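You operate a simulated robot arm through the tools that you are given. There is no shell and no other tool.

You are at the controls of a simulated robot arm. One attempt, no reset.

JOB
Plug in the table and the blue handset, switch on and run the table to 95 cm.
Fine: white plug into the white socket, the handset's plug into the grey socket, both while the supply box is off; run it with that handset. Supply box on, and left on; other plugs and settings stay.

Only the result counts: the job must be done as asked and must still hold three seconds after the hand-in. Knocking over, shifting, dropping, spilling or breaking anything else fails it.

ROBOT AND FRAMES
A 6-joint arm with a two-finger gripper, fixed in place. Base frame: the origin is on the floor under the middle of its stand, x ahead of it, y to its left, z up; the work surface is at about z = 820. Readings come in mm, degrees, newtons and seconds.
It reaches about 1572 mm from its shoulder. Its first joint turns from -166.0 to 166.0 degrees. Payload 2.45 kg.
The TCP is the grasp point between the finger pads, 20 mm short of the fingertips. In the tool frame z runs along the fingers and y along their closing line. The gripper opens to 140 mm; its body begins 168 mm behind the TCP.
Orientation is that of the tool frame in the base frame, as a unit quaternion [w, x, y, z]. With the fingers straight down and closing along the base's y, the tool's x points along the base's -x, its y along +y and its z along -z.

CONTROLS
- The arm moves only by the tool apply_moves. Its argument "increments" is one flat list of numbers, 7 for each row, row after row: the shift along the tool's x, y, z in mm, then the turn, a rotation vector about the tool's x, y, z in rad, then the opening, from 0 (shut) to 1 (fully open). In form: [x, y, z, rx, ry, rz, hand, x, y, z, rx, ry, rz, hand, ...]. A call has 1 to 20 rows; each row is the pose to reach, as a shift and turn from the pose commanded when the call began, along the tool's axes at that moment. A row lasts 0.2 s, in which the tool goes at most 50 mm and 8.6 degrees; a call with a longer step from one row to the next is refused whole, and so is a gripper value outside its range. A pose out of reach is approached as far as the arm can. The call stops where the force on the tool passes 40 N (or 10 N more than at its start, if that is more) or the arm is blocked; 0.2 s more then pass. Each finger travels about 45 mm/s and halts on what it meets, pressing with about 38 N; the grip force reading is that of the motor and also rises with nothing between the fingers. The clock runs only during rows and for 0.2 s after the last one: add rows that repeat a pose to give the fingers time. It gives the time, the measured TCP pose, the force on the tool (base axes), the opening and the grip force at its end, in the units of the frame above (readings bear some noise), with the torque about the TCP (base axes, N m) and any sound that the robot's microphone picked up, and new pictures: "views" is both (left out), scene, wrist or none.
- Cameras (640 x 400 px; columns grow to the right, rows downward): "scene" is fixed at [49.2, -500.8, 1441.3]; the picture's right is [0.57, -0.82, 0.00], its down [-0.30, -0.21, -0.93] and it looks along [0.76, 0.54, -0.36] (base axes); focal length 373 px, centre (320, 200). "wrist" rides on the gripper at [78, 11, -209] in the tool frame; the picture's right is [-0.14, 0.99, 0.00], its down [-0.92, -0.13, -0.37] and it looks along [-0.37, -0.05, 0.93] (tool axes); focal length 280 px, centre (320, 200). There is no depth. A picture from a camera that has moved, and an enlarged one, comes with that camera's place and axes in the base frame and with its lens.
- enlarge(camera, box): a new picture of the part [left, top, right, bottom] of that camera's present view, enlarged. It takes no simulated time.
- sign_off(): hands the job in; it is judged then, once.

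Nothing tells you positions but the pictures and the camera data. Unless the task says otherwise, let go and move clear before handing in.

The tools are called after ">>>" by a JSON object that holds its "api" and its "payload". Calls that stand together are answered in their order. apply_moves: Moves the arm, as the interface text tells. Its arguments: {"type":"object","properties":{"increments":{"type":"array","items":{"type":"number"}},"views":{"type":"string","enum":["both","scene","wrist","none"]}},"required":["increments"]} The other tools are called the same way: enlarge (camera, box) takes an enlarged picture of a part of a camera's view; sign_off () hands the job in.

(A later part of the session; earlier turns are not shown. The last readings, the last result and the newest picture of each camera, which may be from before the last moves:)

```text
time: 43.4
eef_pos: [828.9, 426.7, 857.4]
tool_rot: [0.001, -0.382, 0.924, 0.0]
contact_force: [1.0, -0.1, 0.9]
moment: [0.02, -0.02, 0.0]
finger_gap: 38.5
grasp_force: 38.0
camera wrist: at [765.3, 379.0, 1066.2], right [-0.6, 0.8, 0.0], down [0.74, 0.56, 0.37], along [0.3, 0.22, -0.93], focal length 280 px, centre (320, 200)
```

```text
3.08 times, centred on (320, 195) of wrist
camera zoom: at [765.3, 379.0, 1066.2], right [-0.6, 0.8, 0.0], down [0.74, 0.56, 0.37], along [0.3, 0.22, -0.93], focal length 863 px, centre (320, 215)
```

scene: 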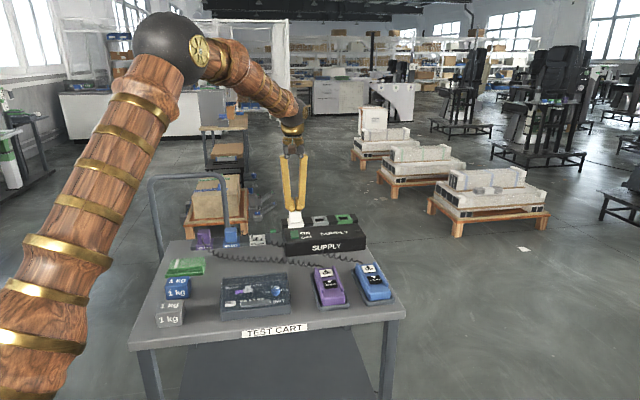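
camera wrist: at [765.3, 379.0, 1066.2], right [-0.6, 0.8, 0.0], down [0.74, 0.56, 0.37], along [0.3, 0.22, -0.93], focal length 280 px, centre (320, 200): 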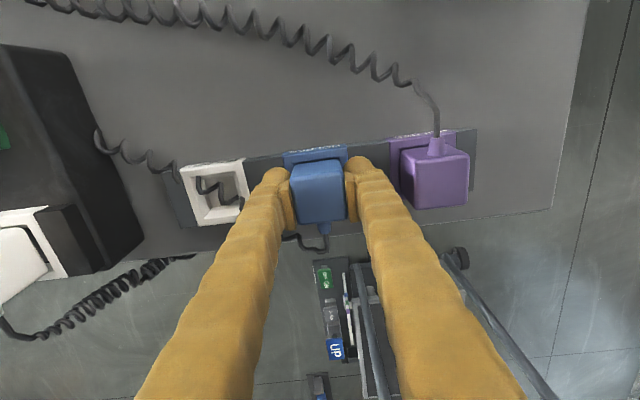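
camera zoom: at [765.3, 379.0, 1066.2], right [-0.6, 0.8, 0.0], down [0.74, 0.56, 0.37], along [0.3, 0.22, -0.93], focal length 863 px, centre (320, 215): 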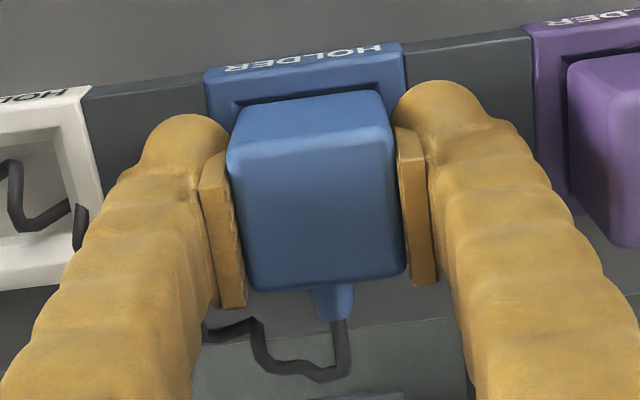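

>>> {"api": "apply_moves", "payload": {"increments": [0, 0, -1, 0, 0, 0, 0, 0, 0, -2, 0, 0, 0, 0, 0, 0, -3, 0, 0, 0, 0], "views": "wrist"}}

>>> {"api": "enlarge", "payload": {"camera": "wrist", "box": [250, 130, 390, 260]}}

```text
time: 44.2
eef_pos: [827.8, 426.9, 862.0]
tool_rot: [0.002, -0.383, 0.924, 0.001]
contact_force: [0.9, 0.1, -3.9]
moment: [-0.04, -0.02, -0.02]
finger_gap: 38.6
grasp_force: 37.9
camera wrist: at [765.2, 379.2, 1069.3], right [-0.6, 0.8, 0.0], down [0.74, 0.56, 0.37], along [0.3, 0.22, -0.93], focal length 280 px, centre (320, 200)
```

wrist: 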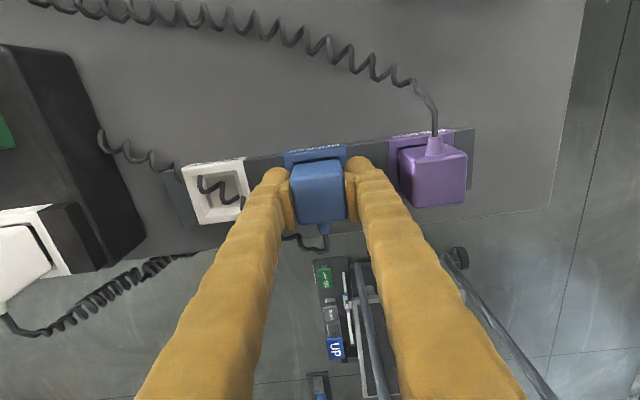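

```text
3.08 times, centred on (320, 195) of wrist
camera zoom: at [765.2, 379.2, 1069.3], right [-0.6, 0.8, 0.0], down [0.74, 0.56, 0.37], along [0.3, 0.22, -0.93], focal length 863 px, centre (320, 215)
```

zoom: 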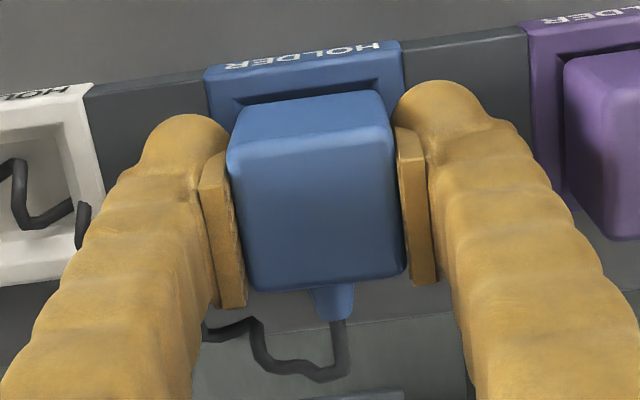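

>>> {"api": "apply_moves", "payload": {"increments": [0, 0, -1.5, 0, 0, 0, 0, 0, 0, -3, 0, 0, 0, 0, 0, 0, -4.5, 0, 0, 0, 0, 0, 0, -6, 0, 0, 0, 0], "views": "wrist"}}

>>> {"api": "enlarge", "payload": {"camera": "wrist", "box": [250, 130, 390, 260]}}

```text
time: 45.2
eef_pos: [828.7, 426.9, 867.3]
tool_rot: [0.001, -0.382, 0.924, 0.001]
contact_force: [-0.5, -0.2, -1.4]
moment: [0.02, -0.01, 0.01]
finger_gap: 38.7
grasp_force: 38.3
camera wrist: at [765.1, 379.2, 1075.3], right [-0.6, 0.8, 0.0], down [0.74, 0.56, 0.37], along [0.3, 0.22, -0.93], focal length 280 px, centre (320, 200)
```

wrist: 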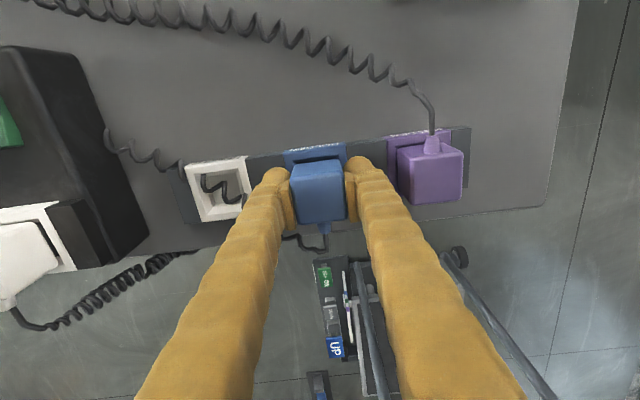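

```text
3.08 times, centred on (320, 195) of wrist
camera zoom: at [765.1, 379.2, 1075.3], right [-0.6, 0.8, 0.0], down [0.74, 0.56, 0.37], along [0.3, 0.22, -0.93], focal length 863 px, centre (320, 215)
```

zoom: 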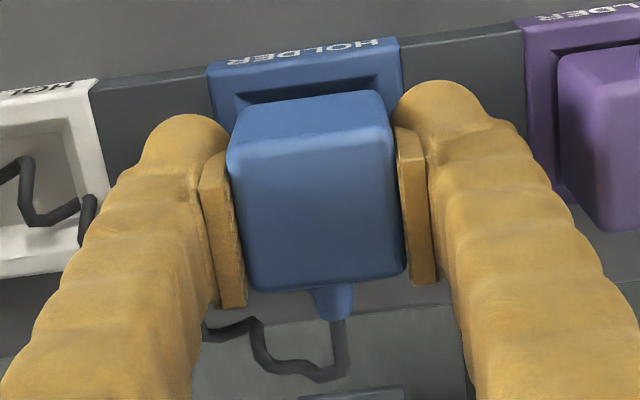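

>>> {"api": "apply_moves", "payload": {"increments": [0, 0, -2, 0, 0, 0, 0, 0, 0, -4, 0, 0, 0, 0, 0, 0, -6, 0, 0, 0, 0, 0, 0, -8, 0, 0, 0, 0, 0, 0, -11, 0, 0, 0, 0, 0, 0, -14, 0, 0, 0, 0, 0, 0, -18, 0, 0, 0, 0, 0, 0, -23, 0, 0, 0, 0], "views": "both"}}

>>> {"api": "enlarge", "payload": {"camera": "wrist", "box": [250, 130, 390, 260]}}

>>> {"api": "enlarge", "payload": {"camera": "scene", "box": [205, 205, 265, 250]}}

```text
time: 47.0
eef_pos: [828.6, 427.8, 890.7]
tool_rot: [0.002, -0.383, 0.924, 0.001]
contact_force: [-0.3, -0.3, -1.2]
moment: [-0.01, 0.03, -0.01]
finger_gap: 38.7
grasp_force: 37.8
camera wrist: at [765.6, 379.2, 1098.6], right [-0.6, 0.8, 0.0], down [0.74, 0.56, 0.37], along [0.3, 0.22, -0.93], focal length 280 px, centre (320, 200)
```

scene: 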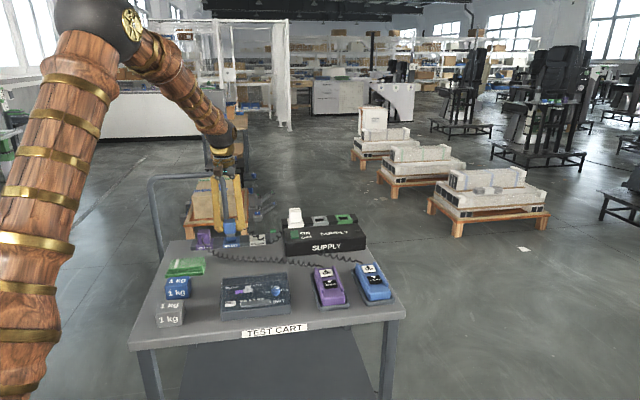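
wrist: 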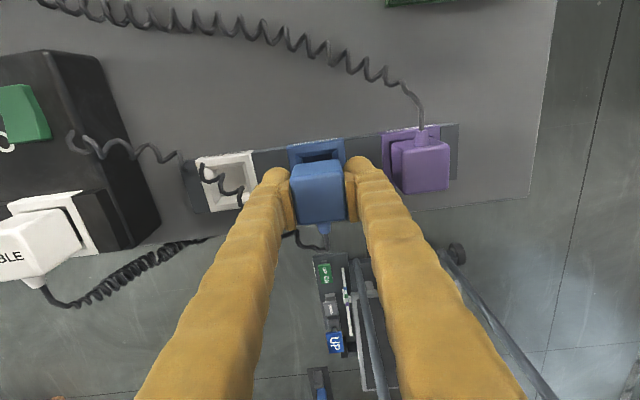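

```text
3.08 times, centred on (320, 195) of wrist
camera zoom: at [765.6, 379.2, 1098.6], right [-0.6, 0.8, 0.0], down [0.74, 0.56, 0.37], along [0.3, 0.22, -0.93], focal length 863 px, centre (320, 215)
```

zoom: 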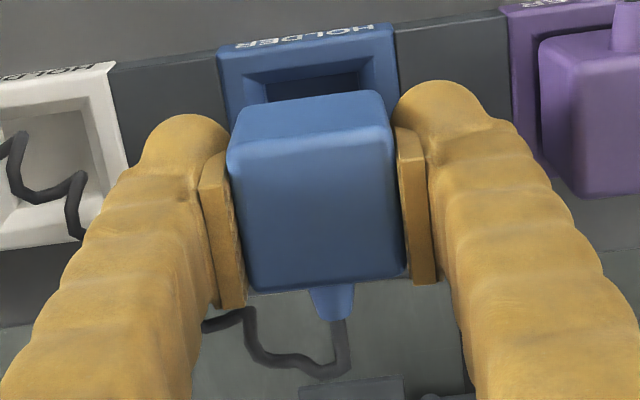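

```text
8.89 times, centred on (235, 228) of scene
camera zoom: at [49.2, -500.8, 1441.3], right [0.57, -0.82, 0.0], down [-0.3, -0.21, -0.93], along [0.76, 0.54, -0.36], focal length 3312 px, centre (1076, -44)
```

zoom: 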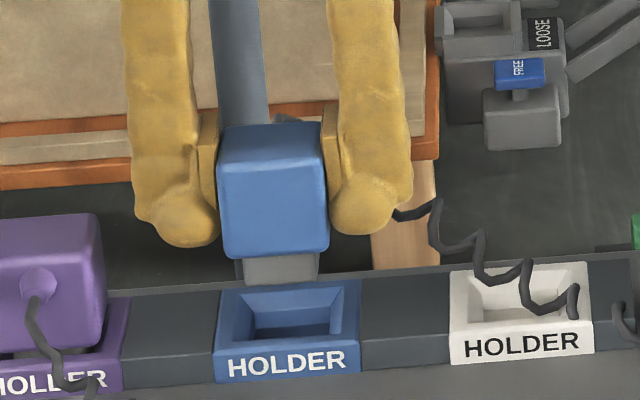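

Blue plug came out cleanly and upright in the grip. I'll lift it high enough to pass over the white plug and carry it to above the grey socket.

>>> {"api": "apply_moves", "payload": {"increments": [0, 0, -10, 0, 0, 0, 0, 0, 0, -25, 0, 0, 0, 0, 0, 0, -45, 0, 0, 0, 0, 0, 0, -65, 0, 0, 0, 0, 0, 0, -85, 0, 0, 0, 0, 0, 0, -102, 0, 0, 0, 0, 0, 0, -112, 0, 0, 0, 0, -0.3, -15, -112, 0, 0, 0, 0, -0.7, -40, -112, 0, 0, 0, 0, -1, -70, -112, 0, 0, 0, 0, -1.5, -100, -112, 0, 0, 0, 0, -2, -130, -112, 0, 0, 0, 0, -2.5, -160, -112, 0, 0, 0, 0, -3, -190, -112, 0, 0, 0, 0, -3.5, -220, -112, 0, 0, 0, 0, -4, -250, -112, 0, 0, 0, 0, -4.3, -280, -112, 0, 0, 0, 0, -4.7, -305, -112, 0, 0, 0, 0, -4.7, -316, -112, 0, 0, 0, 0, -4.7, -316, -112, 0, 0, 0, 0], "views": "both"}}

>>> {"api": "enlarge", "payload": {"camera": "wrist", "box": [250, 110, 390, 240]}}

>>> {"api": "enlarge", "payload": {"camera": "scene", "box": [280, 180, 350, 240]}}

```text
time: 51.2
eef_pos: [1054.7, 206.8, 1001.5]
tool_rot: [0.002, -0.381, 0.924, 0.001]
contact_force: [-0.7, 0.9, -1.2]
moment: [-0.01, -0.02, -0.02]
finger_gap: 38.7
grasp_force: 37.3
camera wrist: at [991.7, 158.7, 1210.1], right [-0.6, 0.8, 0.0], down [0.74, 0.56, 0.37], along [0.3, 0.22, -0.93], focal length 280 px, centre (320, 200)
```

scene: 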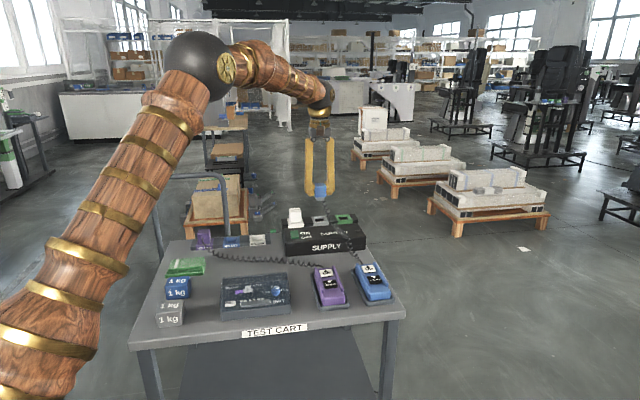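
wrist: 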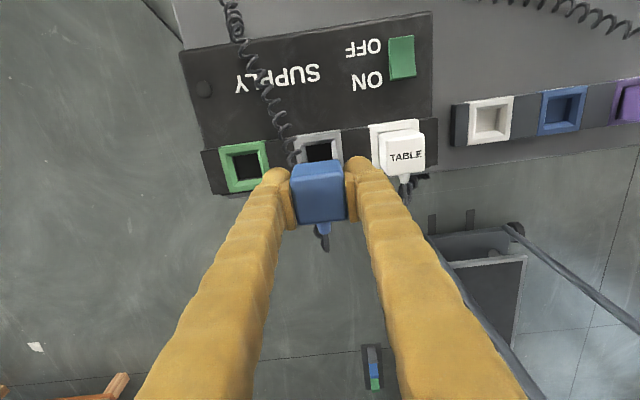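

```text
3.08 times, centred on (320, 175) of wrist
camera zoom: at [991.7, 158.7, 1210.1], right [-0.6, 0.8, 0.0], down [0.74, 0.56, 0.37], along [0.3, 0.22, -0.93], focal length 863 px, centre (320, 277)
```

zoom: 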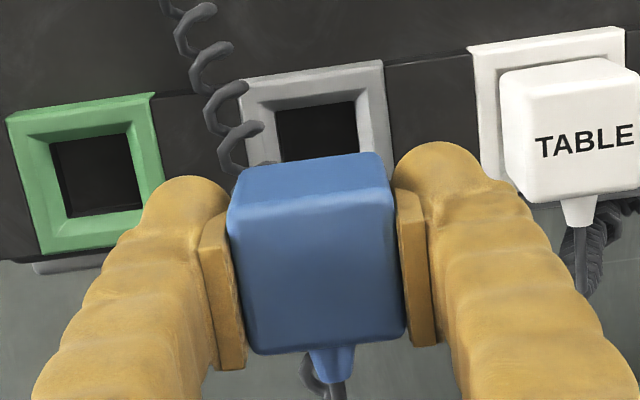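

```text
6.67 times, centred on (315, 210) of scene
camera zoom: at [49.2, -500.8, 1441.3], right [0.57, -0.82, 0.0], down [-0.3, -0.21, -0.93], along [0.76, 0.54, -0.36], focal length 2484 px, centre (353, 133)
```

zoom: 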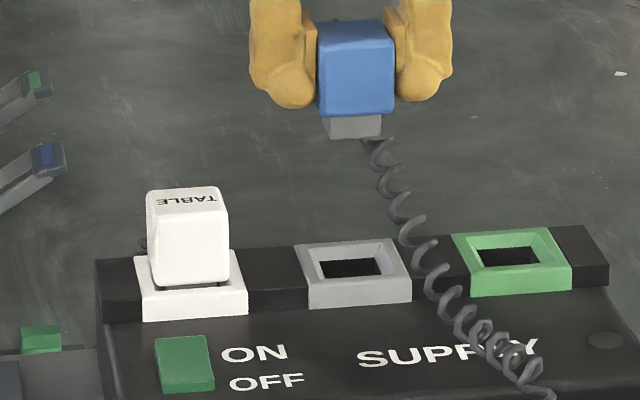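

>>> {"api": "apply_moves", "payload": {"increments": [0, 0, 15, 0, 0, 0, 0, 0, 0, 35, 0, 0, 0, 0, 0, 0, 55, 0, 0, 0, 0, 0, 0, 70, 0, 0, 0, 0, 0, 0, 78, 0, 0, 0, 0, 0, 0, 82, 0, 0, 0, 0], "views": "both"}}

>>> {"api": "enlarge", "payload": {"camera": "wrist", "box": [250, 110, 390, 240]}}

>>> {"api": "enlarge", "payload": {"camera": "scene", "box": [295, 190, 345, 235]}}

```text
time: 52.6
eef_pos: [1053.3, 205.8, 921.1]
tool_rot: [0.002, -0.382, 0.924, 0.0]
contact_force: [0.7, 0.1, 0.7]
moment: [-0.01, 0.02, -0.01]
finger_gap: 38.2
grasp_force: 37.8
camera wrist: at [991.5, 158.9, 1128.2], right [-0.6, 0.8, 0.0], down [0.74, 0.56, 0.37], along [0.3, 0.22, -0.93], focal length 280 px, centre (320, 200)
```

scene: 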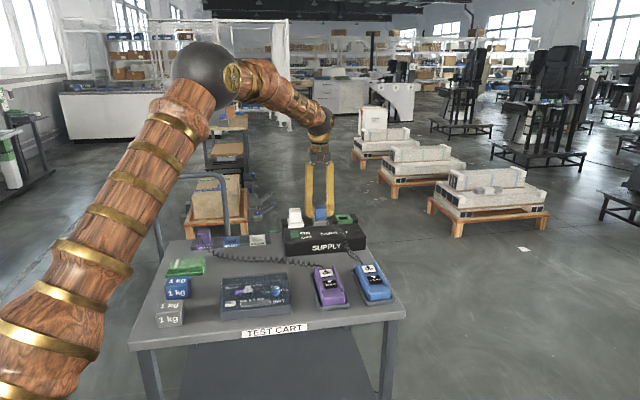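
wrist: 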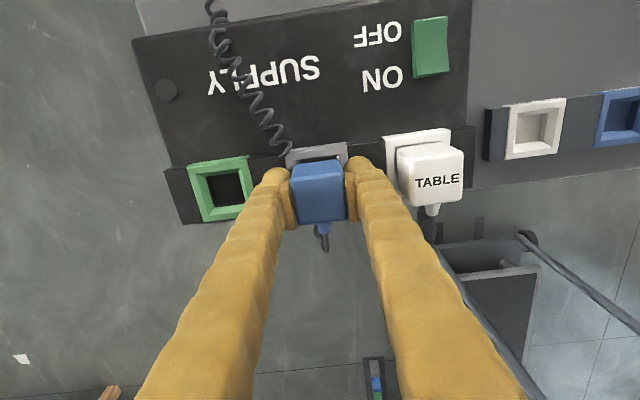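

```text
3.08 times, centred on (320, 175) of wrist
camera zoom: at [991.5, 158.9, 1128.2], right [-0.6, 0.8, 0.0], down [0.74, 0.56, 0.37], along [0.3, 0.22, -0.93], focal length 863 px, centre (320, 277)
```

zoom: 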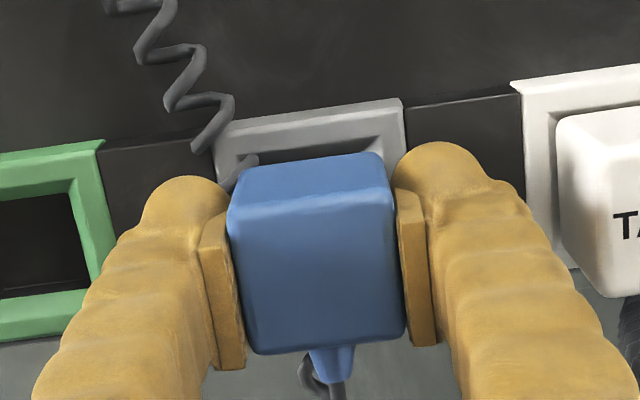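

```text
8.89 times, centred on (320, 212) of scene
camera zoom: at [49.2, -500.8, 1441.3], right [0.57, -0.82, 0.0], down [-0.3, -0.21, -0.93], along [0.76, 0.54, -0.36], focal length 3312 px, centre (320, 89)
```

zoom: 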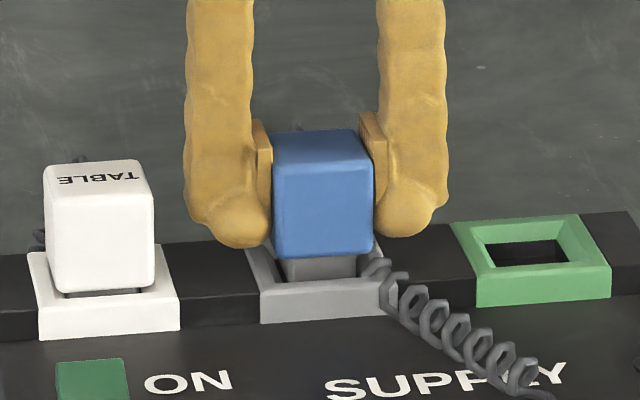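

>>> {"api": "apply_moves", "payload": {"increments": [0, 0, 3, 0, 0, 0, 0, 0, 0, 6, 0, 0, 0, 0, 0, 0, 9, 0, 0, 0, 0], "views": "wrist"}}

>>> {"api": "enlarge", "payload": {"camera": "scene", "box": [295, 190, 345, 235]}}

```text
time: 53.4
eef_pos: [1054.4, 206.2, 912.5]
tool_rot: [0.003, -0.382, 0.924, 0.001]
contact_force: [-6.4, 0.0, 17.1]
moment: [-0.04, 0.28, -0.03]
finger_gap: 38.5
grasp_force: 37.9
camera wrist: at [991.0, 158.3, 1120.8], right [-0.6, 0.8, 0.0], down [0.74, 0.56, 0.37], along [0.3, 0.22, -0.93], focal length 280 px, centre (320, 200)
```

wrist: 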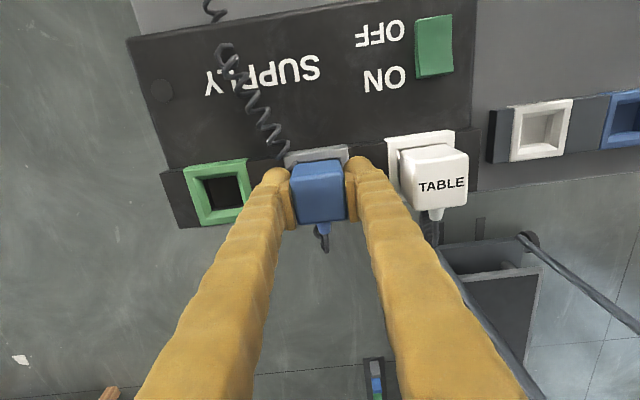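

```text
8.89 times, centred on (320, 212) of scene
camera zoom: at [49.2, -500.8, 1441.3], right [0.57, -0.82, 0.0], down [-0.3, -0.21, -0.93], along [0.76, 0.54, -0.36], focal length 3312 px, centre (320, 89)
```

zoom: 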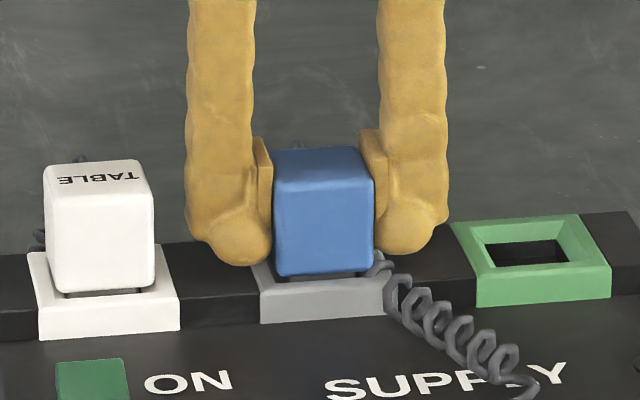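

>>> {"api": "apply_moves", "payload": {"increments": [0, 0, -2, 0, 0, 0, 0, 2, 1.5, -2, 0, 0, 0, 0, 2, 1.5, 1, 0, 0, 0, 0, 2, 1.5, 4, 0, 0, 0, 0], "views": "wrist"}}

>>> {"api": "enlarge", "payload": {"camera": "scene", "box": [295, 190, 345, 235]}}

```text
time: 54.4
eef_pos: [1053.1, 205.6, 908.3]
tool_rot: [0.003, -0.382, 0.924, 0.0]
contact_force: [8.1, 0.6, 36.9]
moment: [-0.03, -0.15, 0.09]
finger_gap: 38.9
grasp_force: 38.5
camera wrist: at [988.7, 158.2, 1116.9], right [-0.6, 0.8, 0.0], down [0.74, 0.56, 0.37], along [0.3, 0.22, -0.93], focal length 280 px, centre (320, 200)
```

wrist: 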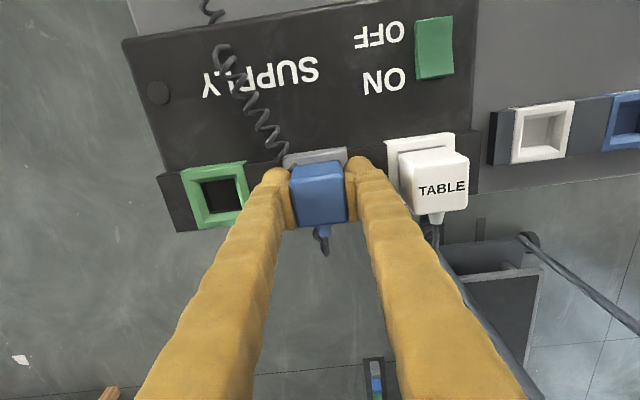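

```text
8.89 times, centred on (320, 212) of scene
camera zoom: at [49.2, -500.8, 1441.3], right [0.57, -0.82, 0.0], down [-0.3, -0.21, -0.93], along [0.76, 0.54, -0.36], focal length 3312 px, centre (320, 89)
```

zoom: 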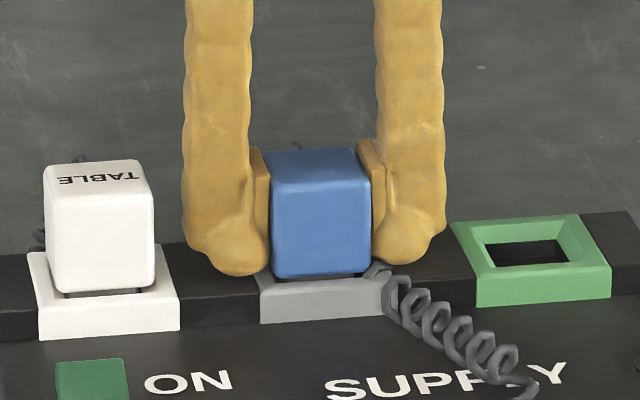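

>>> {"api": "enlarge", "payload": {"camera": "scene", "box": [286, 205, 334, 232]}}

```text
13.33 times, centred on (310, 218) of scene
camera zoom: at [49.2, -500.8, 1441.3], right [0.57, -0.82, 0.0], down [-0.3, -0.21, -0.93], along [0.76, 0.54, -0.36], focal length 4968 px, centre (453, -47)
```

zoom: 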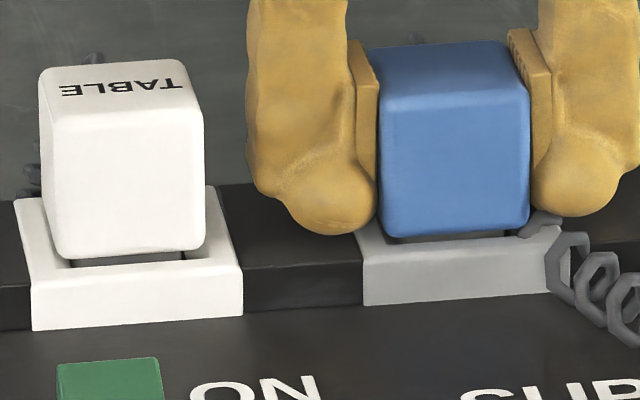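

Blue sits at the same depth as white. I'll release, lift and check.

>>> {"api": "apply_moves", "payload": {"increments": [0, 0, 0, 0, 0, 0, 0.37, 0, 0, 0, 0, 0, 0, 0.37, 0, 0, 0, 0, 0, 0, 0.37, 0, 0, -15, 0, 0, 0, 0.37, 0, 0, -45, 0, 0, 0, 0.37, 0, 0, -85, 0, 0, 0, 0.37], "views": "both"}}

>>> {"api": "enlarge", "payload": {"camera": "scene", "box": [286, 205, 334, 232]}}

>>> {"api": "enlarge", "payload": {"camera": "wrist", "box": [250, 90, 460, 230]}}

```text
time: 55.1
eef_pos: [1052.7, 207.2, 907.6]
tool_rot: [0.002, -0.382, 0.924, 0.0]
contact_force: [-0.5, 1.2, 4.3]
moment: [-0.02, 0.03, 0.02]
finger_gap: 52.1
grasp_force: 0.3
stopped in row 3: the force on the tool passed its limit at 48 N (the readings are from after the stop); the commanded pose is now the measured one
camera wrist: at [988.4, 159.6, 1116.0], right [-0.6, 0.8, 0.0], down [0.74, 0.56, 0.37], along [0.3, 0.22, -0.93], focal length 280 px, centre (320, 200)
```

scene: 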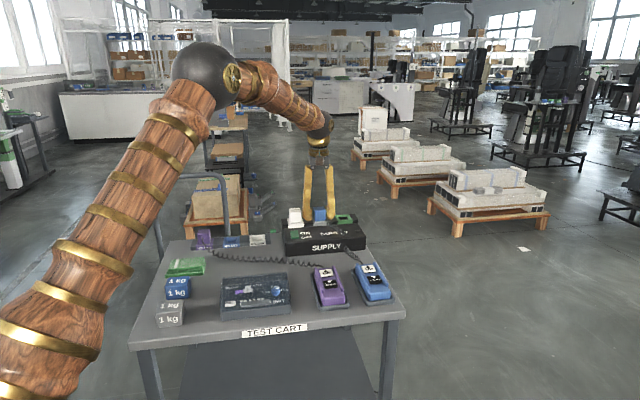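
wrist: 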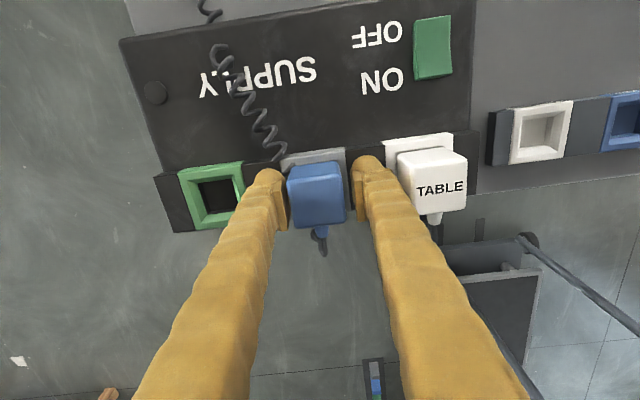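

```text
13.33 times, centred on (310, 218) of scene
camera zoom: at [49.2, -500.8, 1441.3], right [0.57, -0.82, 0.0], down [-0.3, -0.21, -0.93], along [0.76, 0.54, -0.36], focal length 4968 px, centre (453, -47)
```

zoom: 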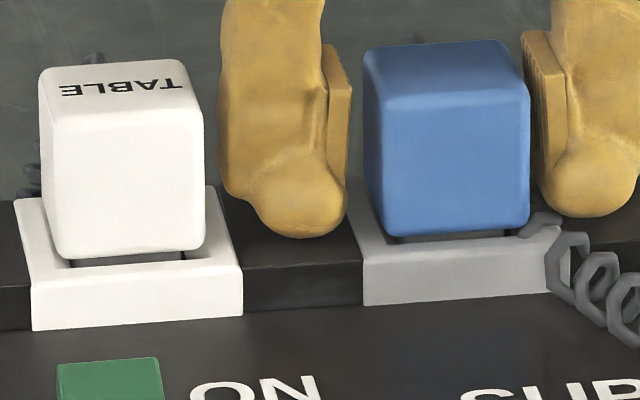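

```text
2.86 times, centred on (355, 160) of wrist
camera zoom: at [988.4, 159.6, 1116.0], right [-0.6, 0.8, 0.0], down [0.74, 0.56, 0.37], along [0.3, 0.22, -0.93], focal length 801 px, centre (220, 314)
```

zoom: 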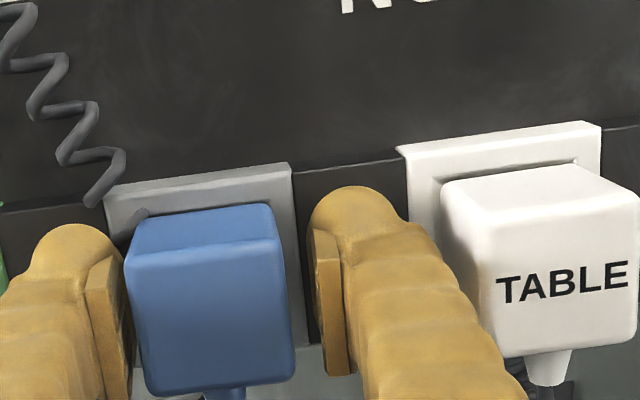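

>>> {"api": "apply_moves", "payload": {"increments": [0, 0, -10, 0, 0, 0, 0.37, 0, 0, -30, 0, 0, 0, 0.37, 0, 0, -65, 0, 0, 0, 0.37, 0, 0, -100, 0, 0, 0, 0.37], "views": "both"}}

>>> {"api": "enlarge", "payload": {"camera": "scene", "box": [286, 205, 334, 232]}}

>>> {"api": "enlarge", "payload": {"camera": "wrist", "box": [250, 70, 430, 210]}}

```text
time: 56.1
eef_pos: [1050.7, 206.4, 1007.7]
tool_rot: [0.002, -0.382, 0.924, 0.001]
contact_force: [-0.7, -0.5, 0.0]
moment: [0.01, 0.03, 0.0]
finger_gap: 51.7
grasp_force: 0.1
camera wrist: at [987.9, 158.6, 1215.7], right [-0.6, 0.8, 0.0], down [0.74, 0.56, 0.37], along [0.3, 0.22, -0.93], focal length 280 px, centre (320, 200)
```

scene: 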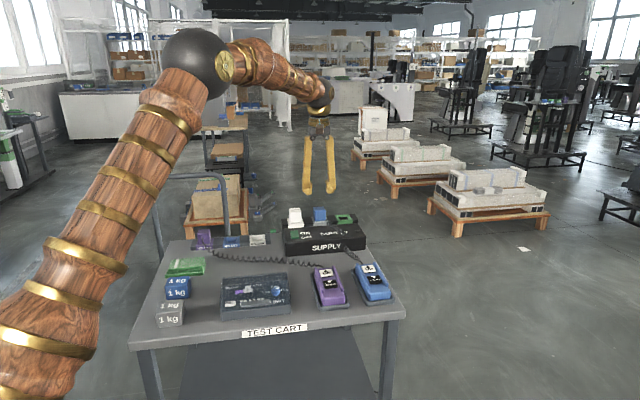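
wrist: 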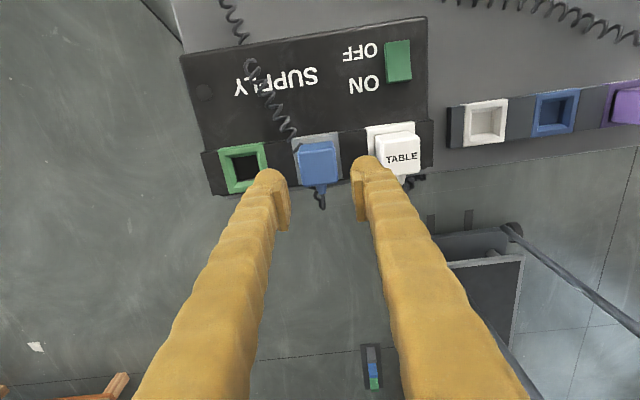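

```text
13.33 times, centred on (310, 218) of scene
camera zoom: at [49.2, -500.8, 1441.3], right [0.57, -0.82, 0.0], down [-0.3, -0.21, -0.93], along [0.76, 0.54, -0.36], focal length 4968 px, centre (453, -47)
```

zoom: 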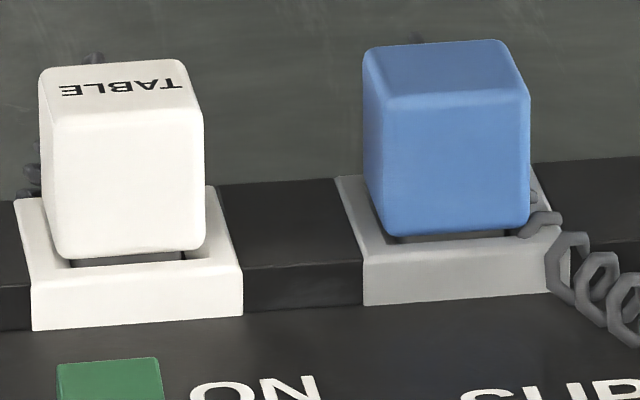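

```text
2.86 times, centred on (340, 140) of wrist
camera zoom: at [987.9, 158.6, 1215.7], right [-0.6, 0.8, 0.0], down [0.74, 0.56, 0.37], along [0.3, 0.22, -0.93], focal length 801 px, centre (263, 371)
```

zoom: 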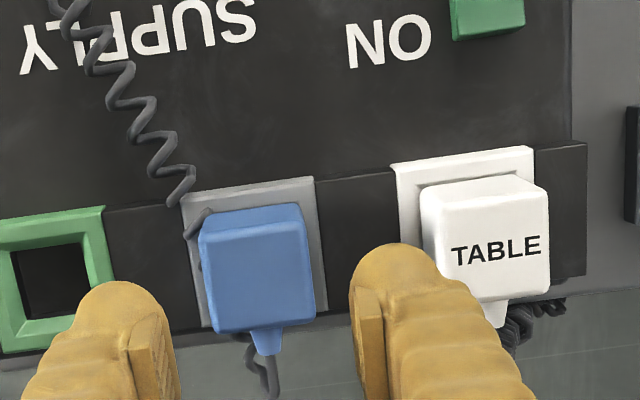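

>>> {"api": "apply_moves", "payload": {"increments": [0, -3, 0, 0, 0, 0, 0.2, 0, -3, 0, 0, 0, 0, 0, 0, -3, 0, 0, 0, 0, 0, 0, -3, 30, 0, 0, 0, 0, 0, -3, 50, 0, 0, 0, 0, 0, -3, 55, 0, 0, 0, 0, 0, -3, 58, 0, 0, 0, 0, 0, -3, 61, 0, 0, 0, 0, 0, -3, 64, 0, 0, 0, 0, 0, -3, 67, 0, 0, 0, 0], "views": "none"}}

>>> {"api": "enlarge", "payload": {"camera": "scene", "box": [286, 205, 334, 232]}}

```text
time: 58.1
eef_pos: [1055.1, 205.8, 950.4]
tool_rot: [0.005, -0.382, 0.924, 0.001]
contact_force: [-1.0, -0.5, 9.4]
moment: [-0.04, 0.12, -0.01]
finger_gap: 6.0
grasp_force: 28.9
stopped in row 9: the force on the tool passed its limit at 46 N (the readings are from after the stop); the commanded pose is now the measured one
```

```text
13.33 times, centred on (310, 218) of scene
camera zoom: at [49.2, -500.8, 1441.3], right [0.57, -0.82, 0.0], down [-0.3, -0.21, -0.93], along [0.76, 0.54, -0.36], focal length 4968 px, centre (453, -47)
```

zoom: 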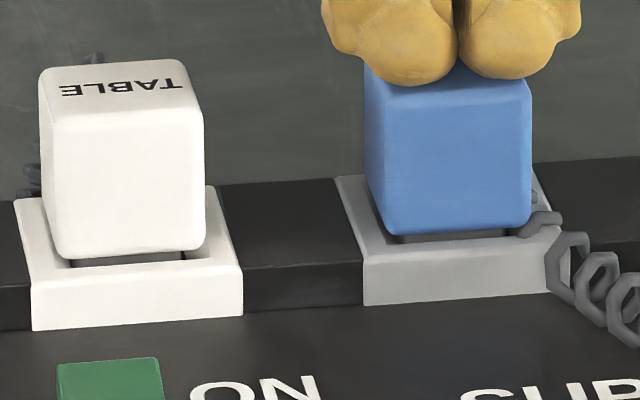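

Both plugs are home, with tops at the same height and no further travel at 46 N. Next is the rocker: I'll move above its ON end at about (928, 219) with closed fingers.

>>> {"api": "apply_moves", "payload": {"increments": [0, 0, -25, 0, 0, 0, 0, 0, 0, -60, 0, 0, 0, 0, 20, 22, -65, 0, 0, 0, 0, 40, 44, -65, 0, 0, 0, 0, 60, 66, -65, 0, 0, 0, 0, 80.2, 87.2, -65, 0, 0, 0, 0, 80.2, 87.2, -65, 0, 0, 0, 0], "views": "both"}}

>>> {"api": "enlarge", "payload": {"camera": "wrist", "box": [240, 80, 420, 220]}}

```text
time: 59.7
eef_pos: [935.1, 210.7, 1011.7]
tool_rot: [0.004, -0.382, 0.924, 0.0]
contact_force: [0.4, 0.2, -0.5]
moment: [0.02, -0.02, 0.0]
finger_gap: 0.2
grasp_force: 29.6
camera wrist: at [871.1, 162.3, 1220.2], right [-0.6, 0.8, 0.0], down [0.74, 0.56, 0.38], along [0.3, 0.23, -0.93], focal length 280 px, centre (320, 200)
```

scene: 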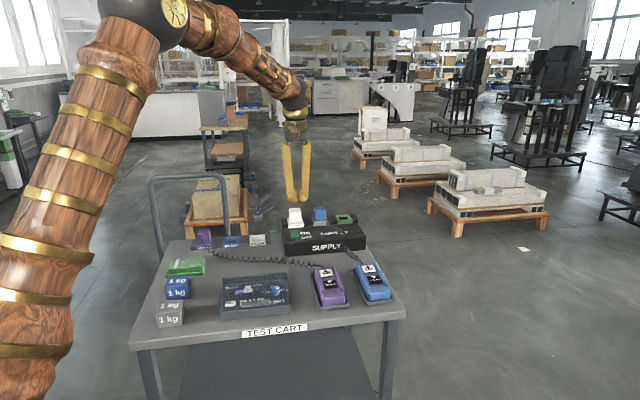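
wrist: 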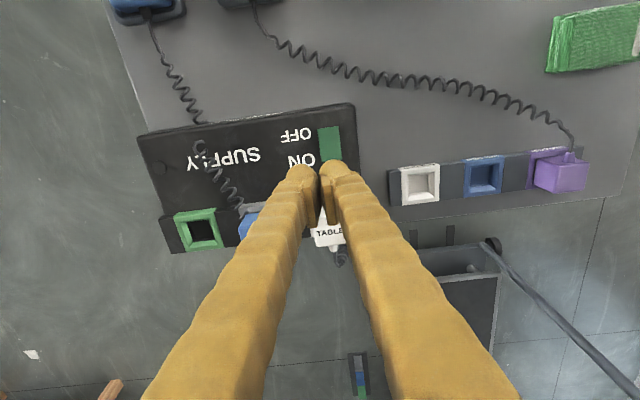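

```text
2.86 times, centred on (330, 150) of wrist
camera zoom: at [871.1, 162.3, 1220.2], right [-0.6, 0.8, 0.0], down [0.74, 0.56, 0.38], along [0.3, 0.23, -0.93], focal length 801 px, centre (291, 343)
```

zoom: 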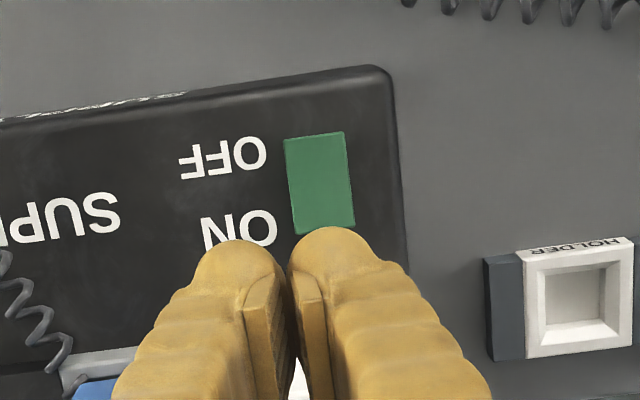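

>>> {"api": "apply_moves", "payload": {"increments": [1, 0, 30, 0, 0, 0, 0, 1, 0, 60, 0, 0, 0, 0, 1, 0, 85, 0, 0, 0, 0, 1, 0, 95, 0, 0, 0, 0, 1, 0, 100, 0, 0, 0, 0, 1, 0, 103, 0, 0, 0, 0, 1, 0, 106, 0, 0, 0, 0], "views": "none"}}

>>> {"api": "enlarge", "payload": {"camera": "scene", "box": [280, 205, 330, 245]}}

```text
time: 61.3
eef_pos: [936.6, 209.7, 906.9]
tool_rot: [0.003, -0.382, 0.924, 0.001]
contact_force: [0.6, 0.2, 0.0]
moment: [-0.01, -0.01, 0.02]
finger_gap: 0.0
grasp_force: 29.3
```

```text
10.00 times, centred on (305, 225) of scene
camera zoom: at [49.2, -500.8, 1441.3], right [0.57, -0.82, 0.0], down [-0.3, -0.21, -0.93], along [0.76, 0.54, -0.36], focal length 3726 px, centre (470, -50)
```

zoom: 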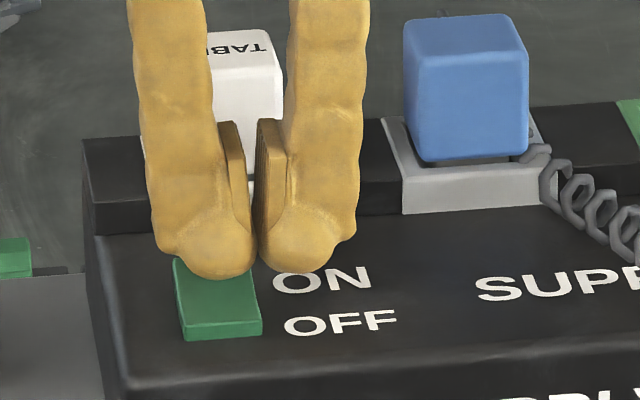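

>>> {"api": "apply_moves", "payload": {"increments": [0, 0, 2, 0, 0, 0, 0, 0, 0, 4, 0, 0, 0, 0, 0, 0, 6, 0, 0, 0, 0, 0, 0, 8, 0, 0, 0, 0], "views": "none"}}

>>> {"api": "enlarge", "payload": {"camera": "scene", "box": [280, 205, 330, 245]}}

```text
time: 62.3
eef_pos: [936.5, 210.3, 903.6]
tool_rot: [0.006, -0.382, 0.924, 0.0]
contact_force: [0.7, -0.3, 6.9]
moment: [-0.03, 0.11, -0.05]
finger_gap: 0.0
grasp_force: 29.7
heard: click
stopped in row 4: the force on the tool passed its limit at 45 N (the readings are from after the stop); the commanded pose is now the measured one
```

```text
10.00 times, centred on (305, 225) of scene
camera zoom: at [49.2, -500.8, 1441.3], right [0.57, -0.82, 0.0], down [-0.3, -0.21, -0.93], along [0.76, 0.54, -0.36], focal length 3726 px, centre (470, -50)
```

zoom: 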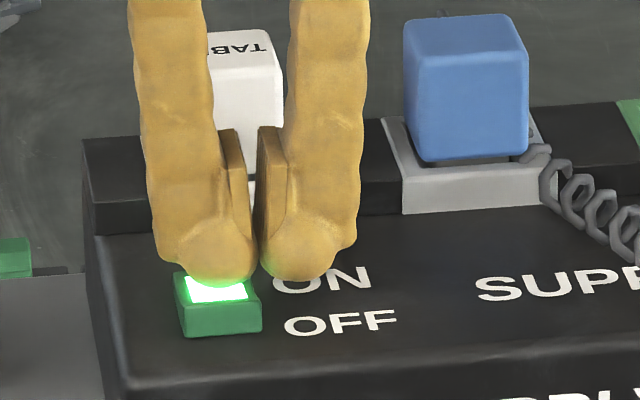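

Click heard and the rocker is lit, so the supply is on. I'll back off and move toward the blue handset.

>>> {"api": "apply_moves", "payload": {"increments": [0, 0, -15, 0, 0, 0, 0, 0, 0, -50, 0, 0, 0, 0, 0, 0, -100, 0, 0, 0, 0, 0, 0, -140, 0, 0, 0, 0], "views": "both"}}

>>> {"api": "enlarge", "payload": {"camera": "scene", "box": [280, 200, 400, 310]}}

```text
time: 63.3
eef_pos: [935.9, 210.8, 1042.6]
tool_rot: [0.005, -0.381, 0.925, 0.0]
contact_force: [0.1, -0.3, -0.3]
moment: [0.0, 0.02, -0.01]
finger_gap: 0.0
grasp_force: 29.3
camera wrist: at [871.4, 161.1, 1250.2], right [-0.6, 0.8, 0.0], down [0.74, 0.56, 0.38], along [0.3, 0.23, -0.93], focal length 280 px, centre (320, 200)
```

scene: 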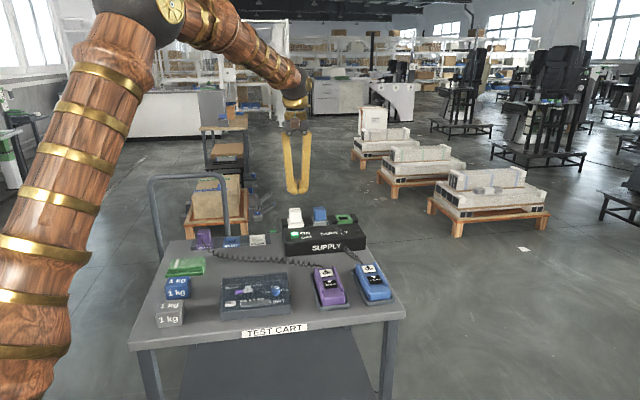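
wrist: 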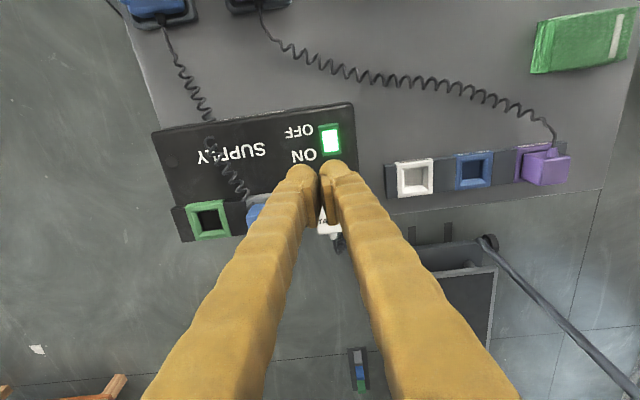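

```text
3.64 times, centred on (340, 255) of scene
camera zoom: at [49.2, -500.8, 1441.3], right [0.57, -0.82, 0.0], down [-0.3, -0.21, -0.93], along [0.76, 0.54, -0.36], focal length 1355 px, centre (247, 0)
```

zoom: 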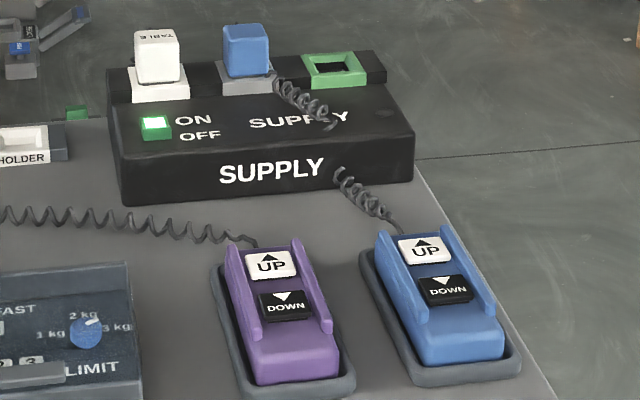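

Everything is plugged in and powered. Now I rotate the gripper 90°, so the closed fingers fit between the handset's side rails, and move above the blue handset's UP button at about (902, −83).

>>> {"api": "apply_moves", "payload": {"increments": [21, -16.7, 0, 0, 0, 0.143, 0, 42, -33.5, 0, 0, 0, 0.286, 0, 63, -50, 0, 0, 0, 0.428, 0, 84, -67, 0, 0, 0, 0.571, 0, 105, -83.6, 0, 0, 0, 0.714, 0, 126, -100, 0, 0, 0, 0.857, 0, 147, -117, 0, 0, 0, 1.0, 0, 168, -134, 0, 0, 0, 1.142, 0, 189, -150.5, 0, 0, 0, 1.285, 0, 210, -167, 0, 0, 0, 1.428, 0, 231.3, -184, 0, 0, 0, 1.571, 0], "views": "both"}}

>>> {"api": "enlarge", "payload": {"camera": "wrist", "box": [200, 60, 440, 220]}}

>>> {"api": "enlarge", "payload": {"camera": "scene", "box": [330, 180, 430, 310]}}

```text
time: 65.7
eef_pos: [901.2, -84.9, 1040.6]
tool_rot: [0.004, 0.384, 0.923, 0.004]
contact_force: [0.0, 0.1, 0.2]
moment: [0.0, 0.05, -0.01]
finger_gap: 0.0
grasp_force: 29.5
camera wrist: at [851.5, -22.6, 1249.1], right [0.8, 0.6, 0.01], down [0.55, -0.75, 0.37], along [0.23, -0.29, -0.93], focal length 280 px, centre (320, 200)
```

scene: 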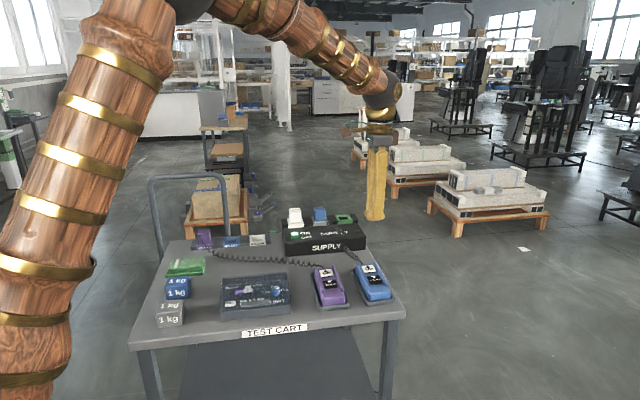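
wrist: 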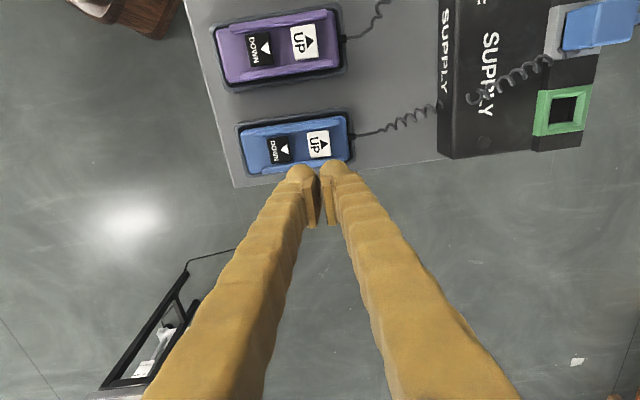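

```text
2.50 times, centred on (320, 140) of wrist
camera zoom: at [851.5, -22.6, 1249.1], right [0.8, 0.6, 0.01], down [0.55, -0.75, 0.37], along [0.23, -0.29, -0.93], focal length 701 px, centre (320, 350)
```

zoom: 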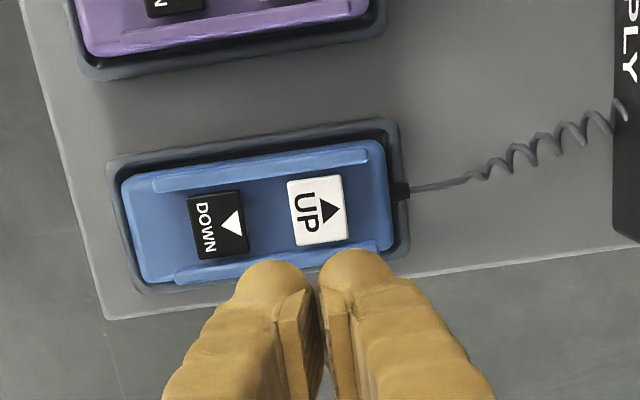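

```text
3.08 times, centred on (380, 245) of scene
camera zoom: at [49.2, -500.8, 1441.3], right [0.57, -0.82, 0.0], down [-0.3, -0.21, -0.93], along [0.76, 0.54, -0.36], focal length 1146 px, centre (135, 62)
```

zoom: 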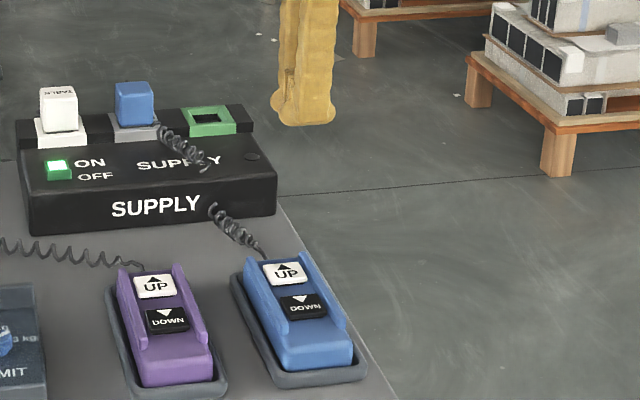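

>>> {"api": "apply_moves", "payload": {"increments": [6, 2, 0, 0, 0, 0, 0, 6, 2, 45, 0, 0, 0, 0, 6, 2, 85, 0, 0, 0, 0, 6, 2, 110, 0, 0, 0, 0], "views": "both"}}

>>> {"api": "enlarge", "payload": {"camera": "wrist", "box": [200, 80, 440, 240]}}

>>> {"api": "enlarge", "payload": {"camera": "scene", "box": [340, 220, 410, 310]}}

```text
time: 66.7
eef_pos: [899.3, -76.9, 930.9]
tool_rot: [0.004, 0.384, 0.923, 0.004]
contact_force: [-1.1, -0.2, 0.5]
moment: [-0.01, -0.03, 0.0]
finger_gap: 0.0
grasp_force: 29.0
camera wrist: at [850.0, -15.1, 1138.5], right [0.8, 0.6, 0.01], down [0.56, -0.74, 0.37], along [0.23, -0.29, -0.93], focal length 280 px, centre (320, 200)
```

scene: 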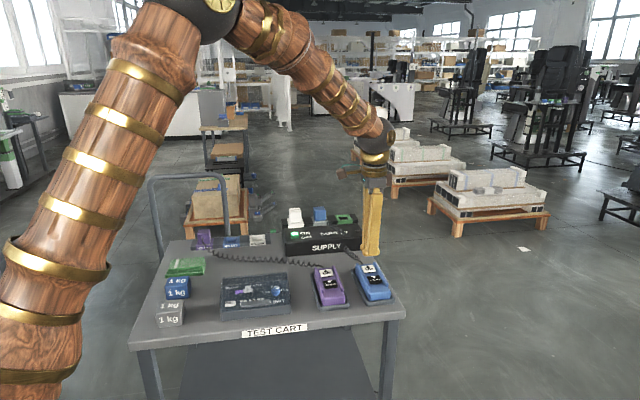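
wrist: 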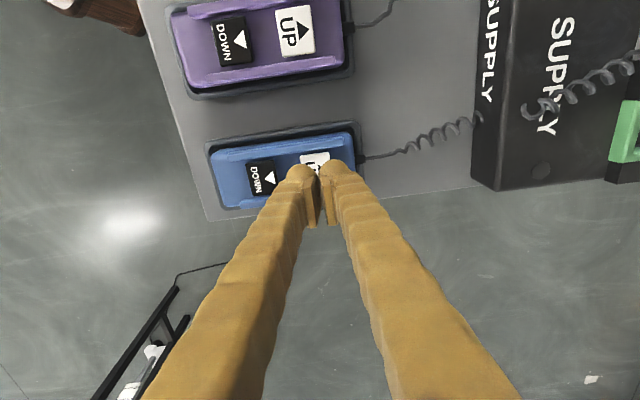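

```text
2.50 times, centred on (320, 160) of wrist
camera zoom: at [850.0, -15.1, 1138.5], right [0.8, 0.6, 0.01], down [0.56, -0.74, 0.37], along [0.23, -0.29, -0.93], focal length 701 px, centre (320, 300)
```

zoom: 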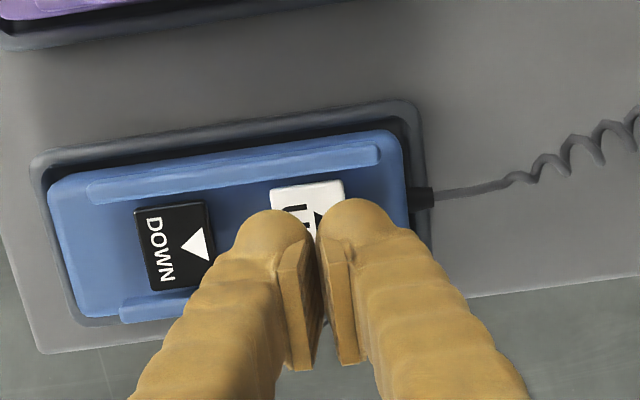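

```text
4.44 times, centred on (375, 265) of scene
camera zoom: at [49.2, -500.8, 1441.3], right [0.57, -0.82, 0.0], down [-0.3, -0.21, -0.93], along [0.76, 0.54, -0.36], focal length 1656 px, centre (76, -89)
```

zoom: 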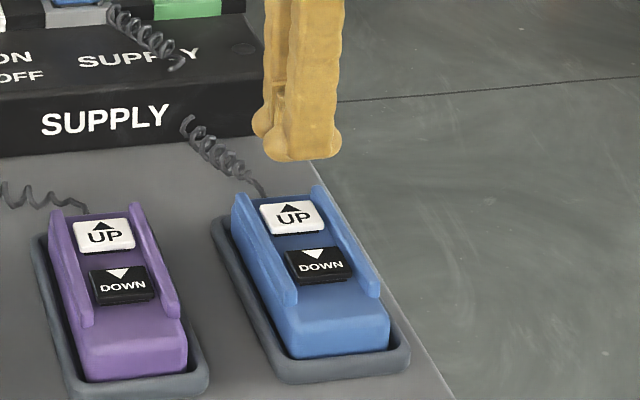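

>>> {"api": "apply_moves", "payload": {"increments": [1.5, -2.5, 0, 0, 0, 0, 0, 1.5, -2.5, 20, 0, 0, 0, 0, 1.5, -2.5, 34, 0, 0, 0, 0, 1.5, -2.5, 38, 0, 0, 0, 0], "views": "wrist"}}

>>> {"api": "enlarge", "payload": {"camera": "wrist", "box": [200, 80, 440, 240]}}

>>> {"api": "enlarge", "payload": {"camera": "scene", "box": [340, 230, 410, 310]}}

```text
time: 67.7
eef_pos: [896.5, -78.1, 893.1]
tool_rot: [0.004, 0.384, 0.923, 0.005]
contact_force: [0.5, -0.2, 0.9]
moment: [0.04, 0.03, -0.01]
finger_gap: 0.2
grasp_force: 29.2
camera wrist: at [848.1, -15.9, 1101.0], right [0.8, 0.6, 0.01], down [0.56, -0.74, 0.37], along [0.23, -0.29, -0.93], focal length 280 px, centre (320, 200)
```

wrist: 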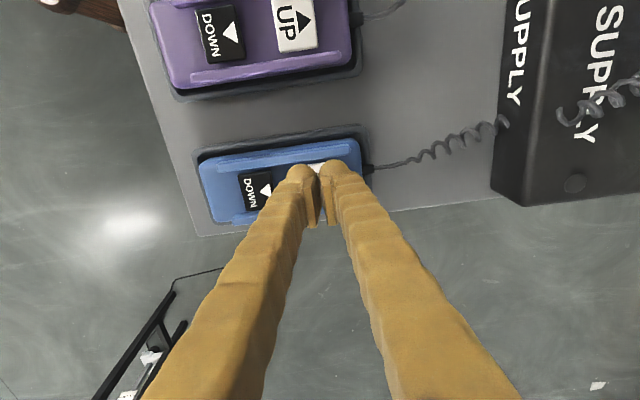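

```text
2.50 times, centred on (320, 160) of wrist
camera zoom: at [848.1, -15.9, 1101.0], right [0.8, 0.6, 0.01], down [0.56, -0.74, 0.37], along [0.23, -0.29, -0.93], focal length 701 px, centre (320, 300)
```

zoom: 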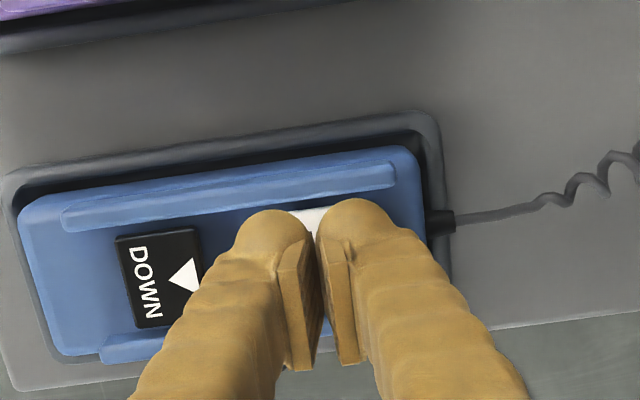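

```text
5.00 times, centred on (375, 270) of scene
camera zoom: at [49.2, -500.8, 1441.3], right [0.57, -0.82, 0.0], down [-0.3, -0.21, -0.93], along [0.76, 0.54, -0.36], focal length 1863 px, centre (45, -150)
```

zoom: 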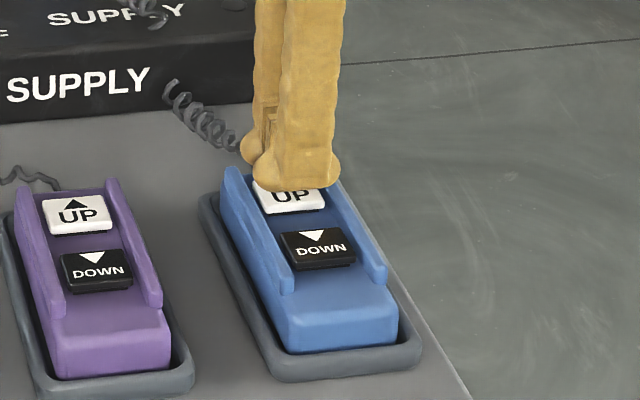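

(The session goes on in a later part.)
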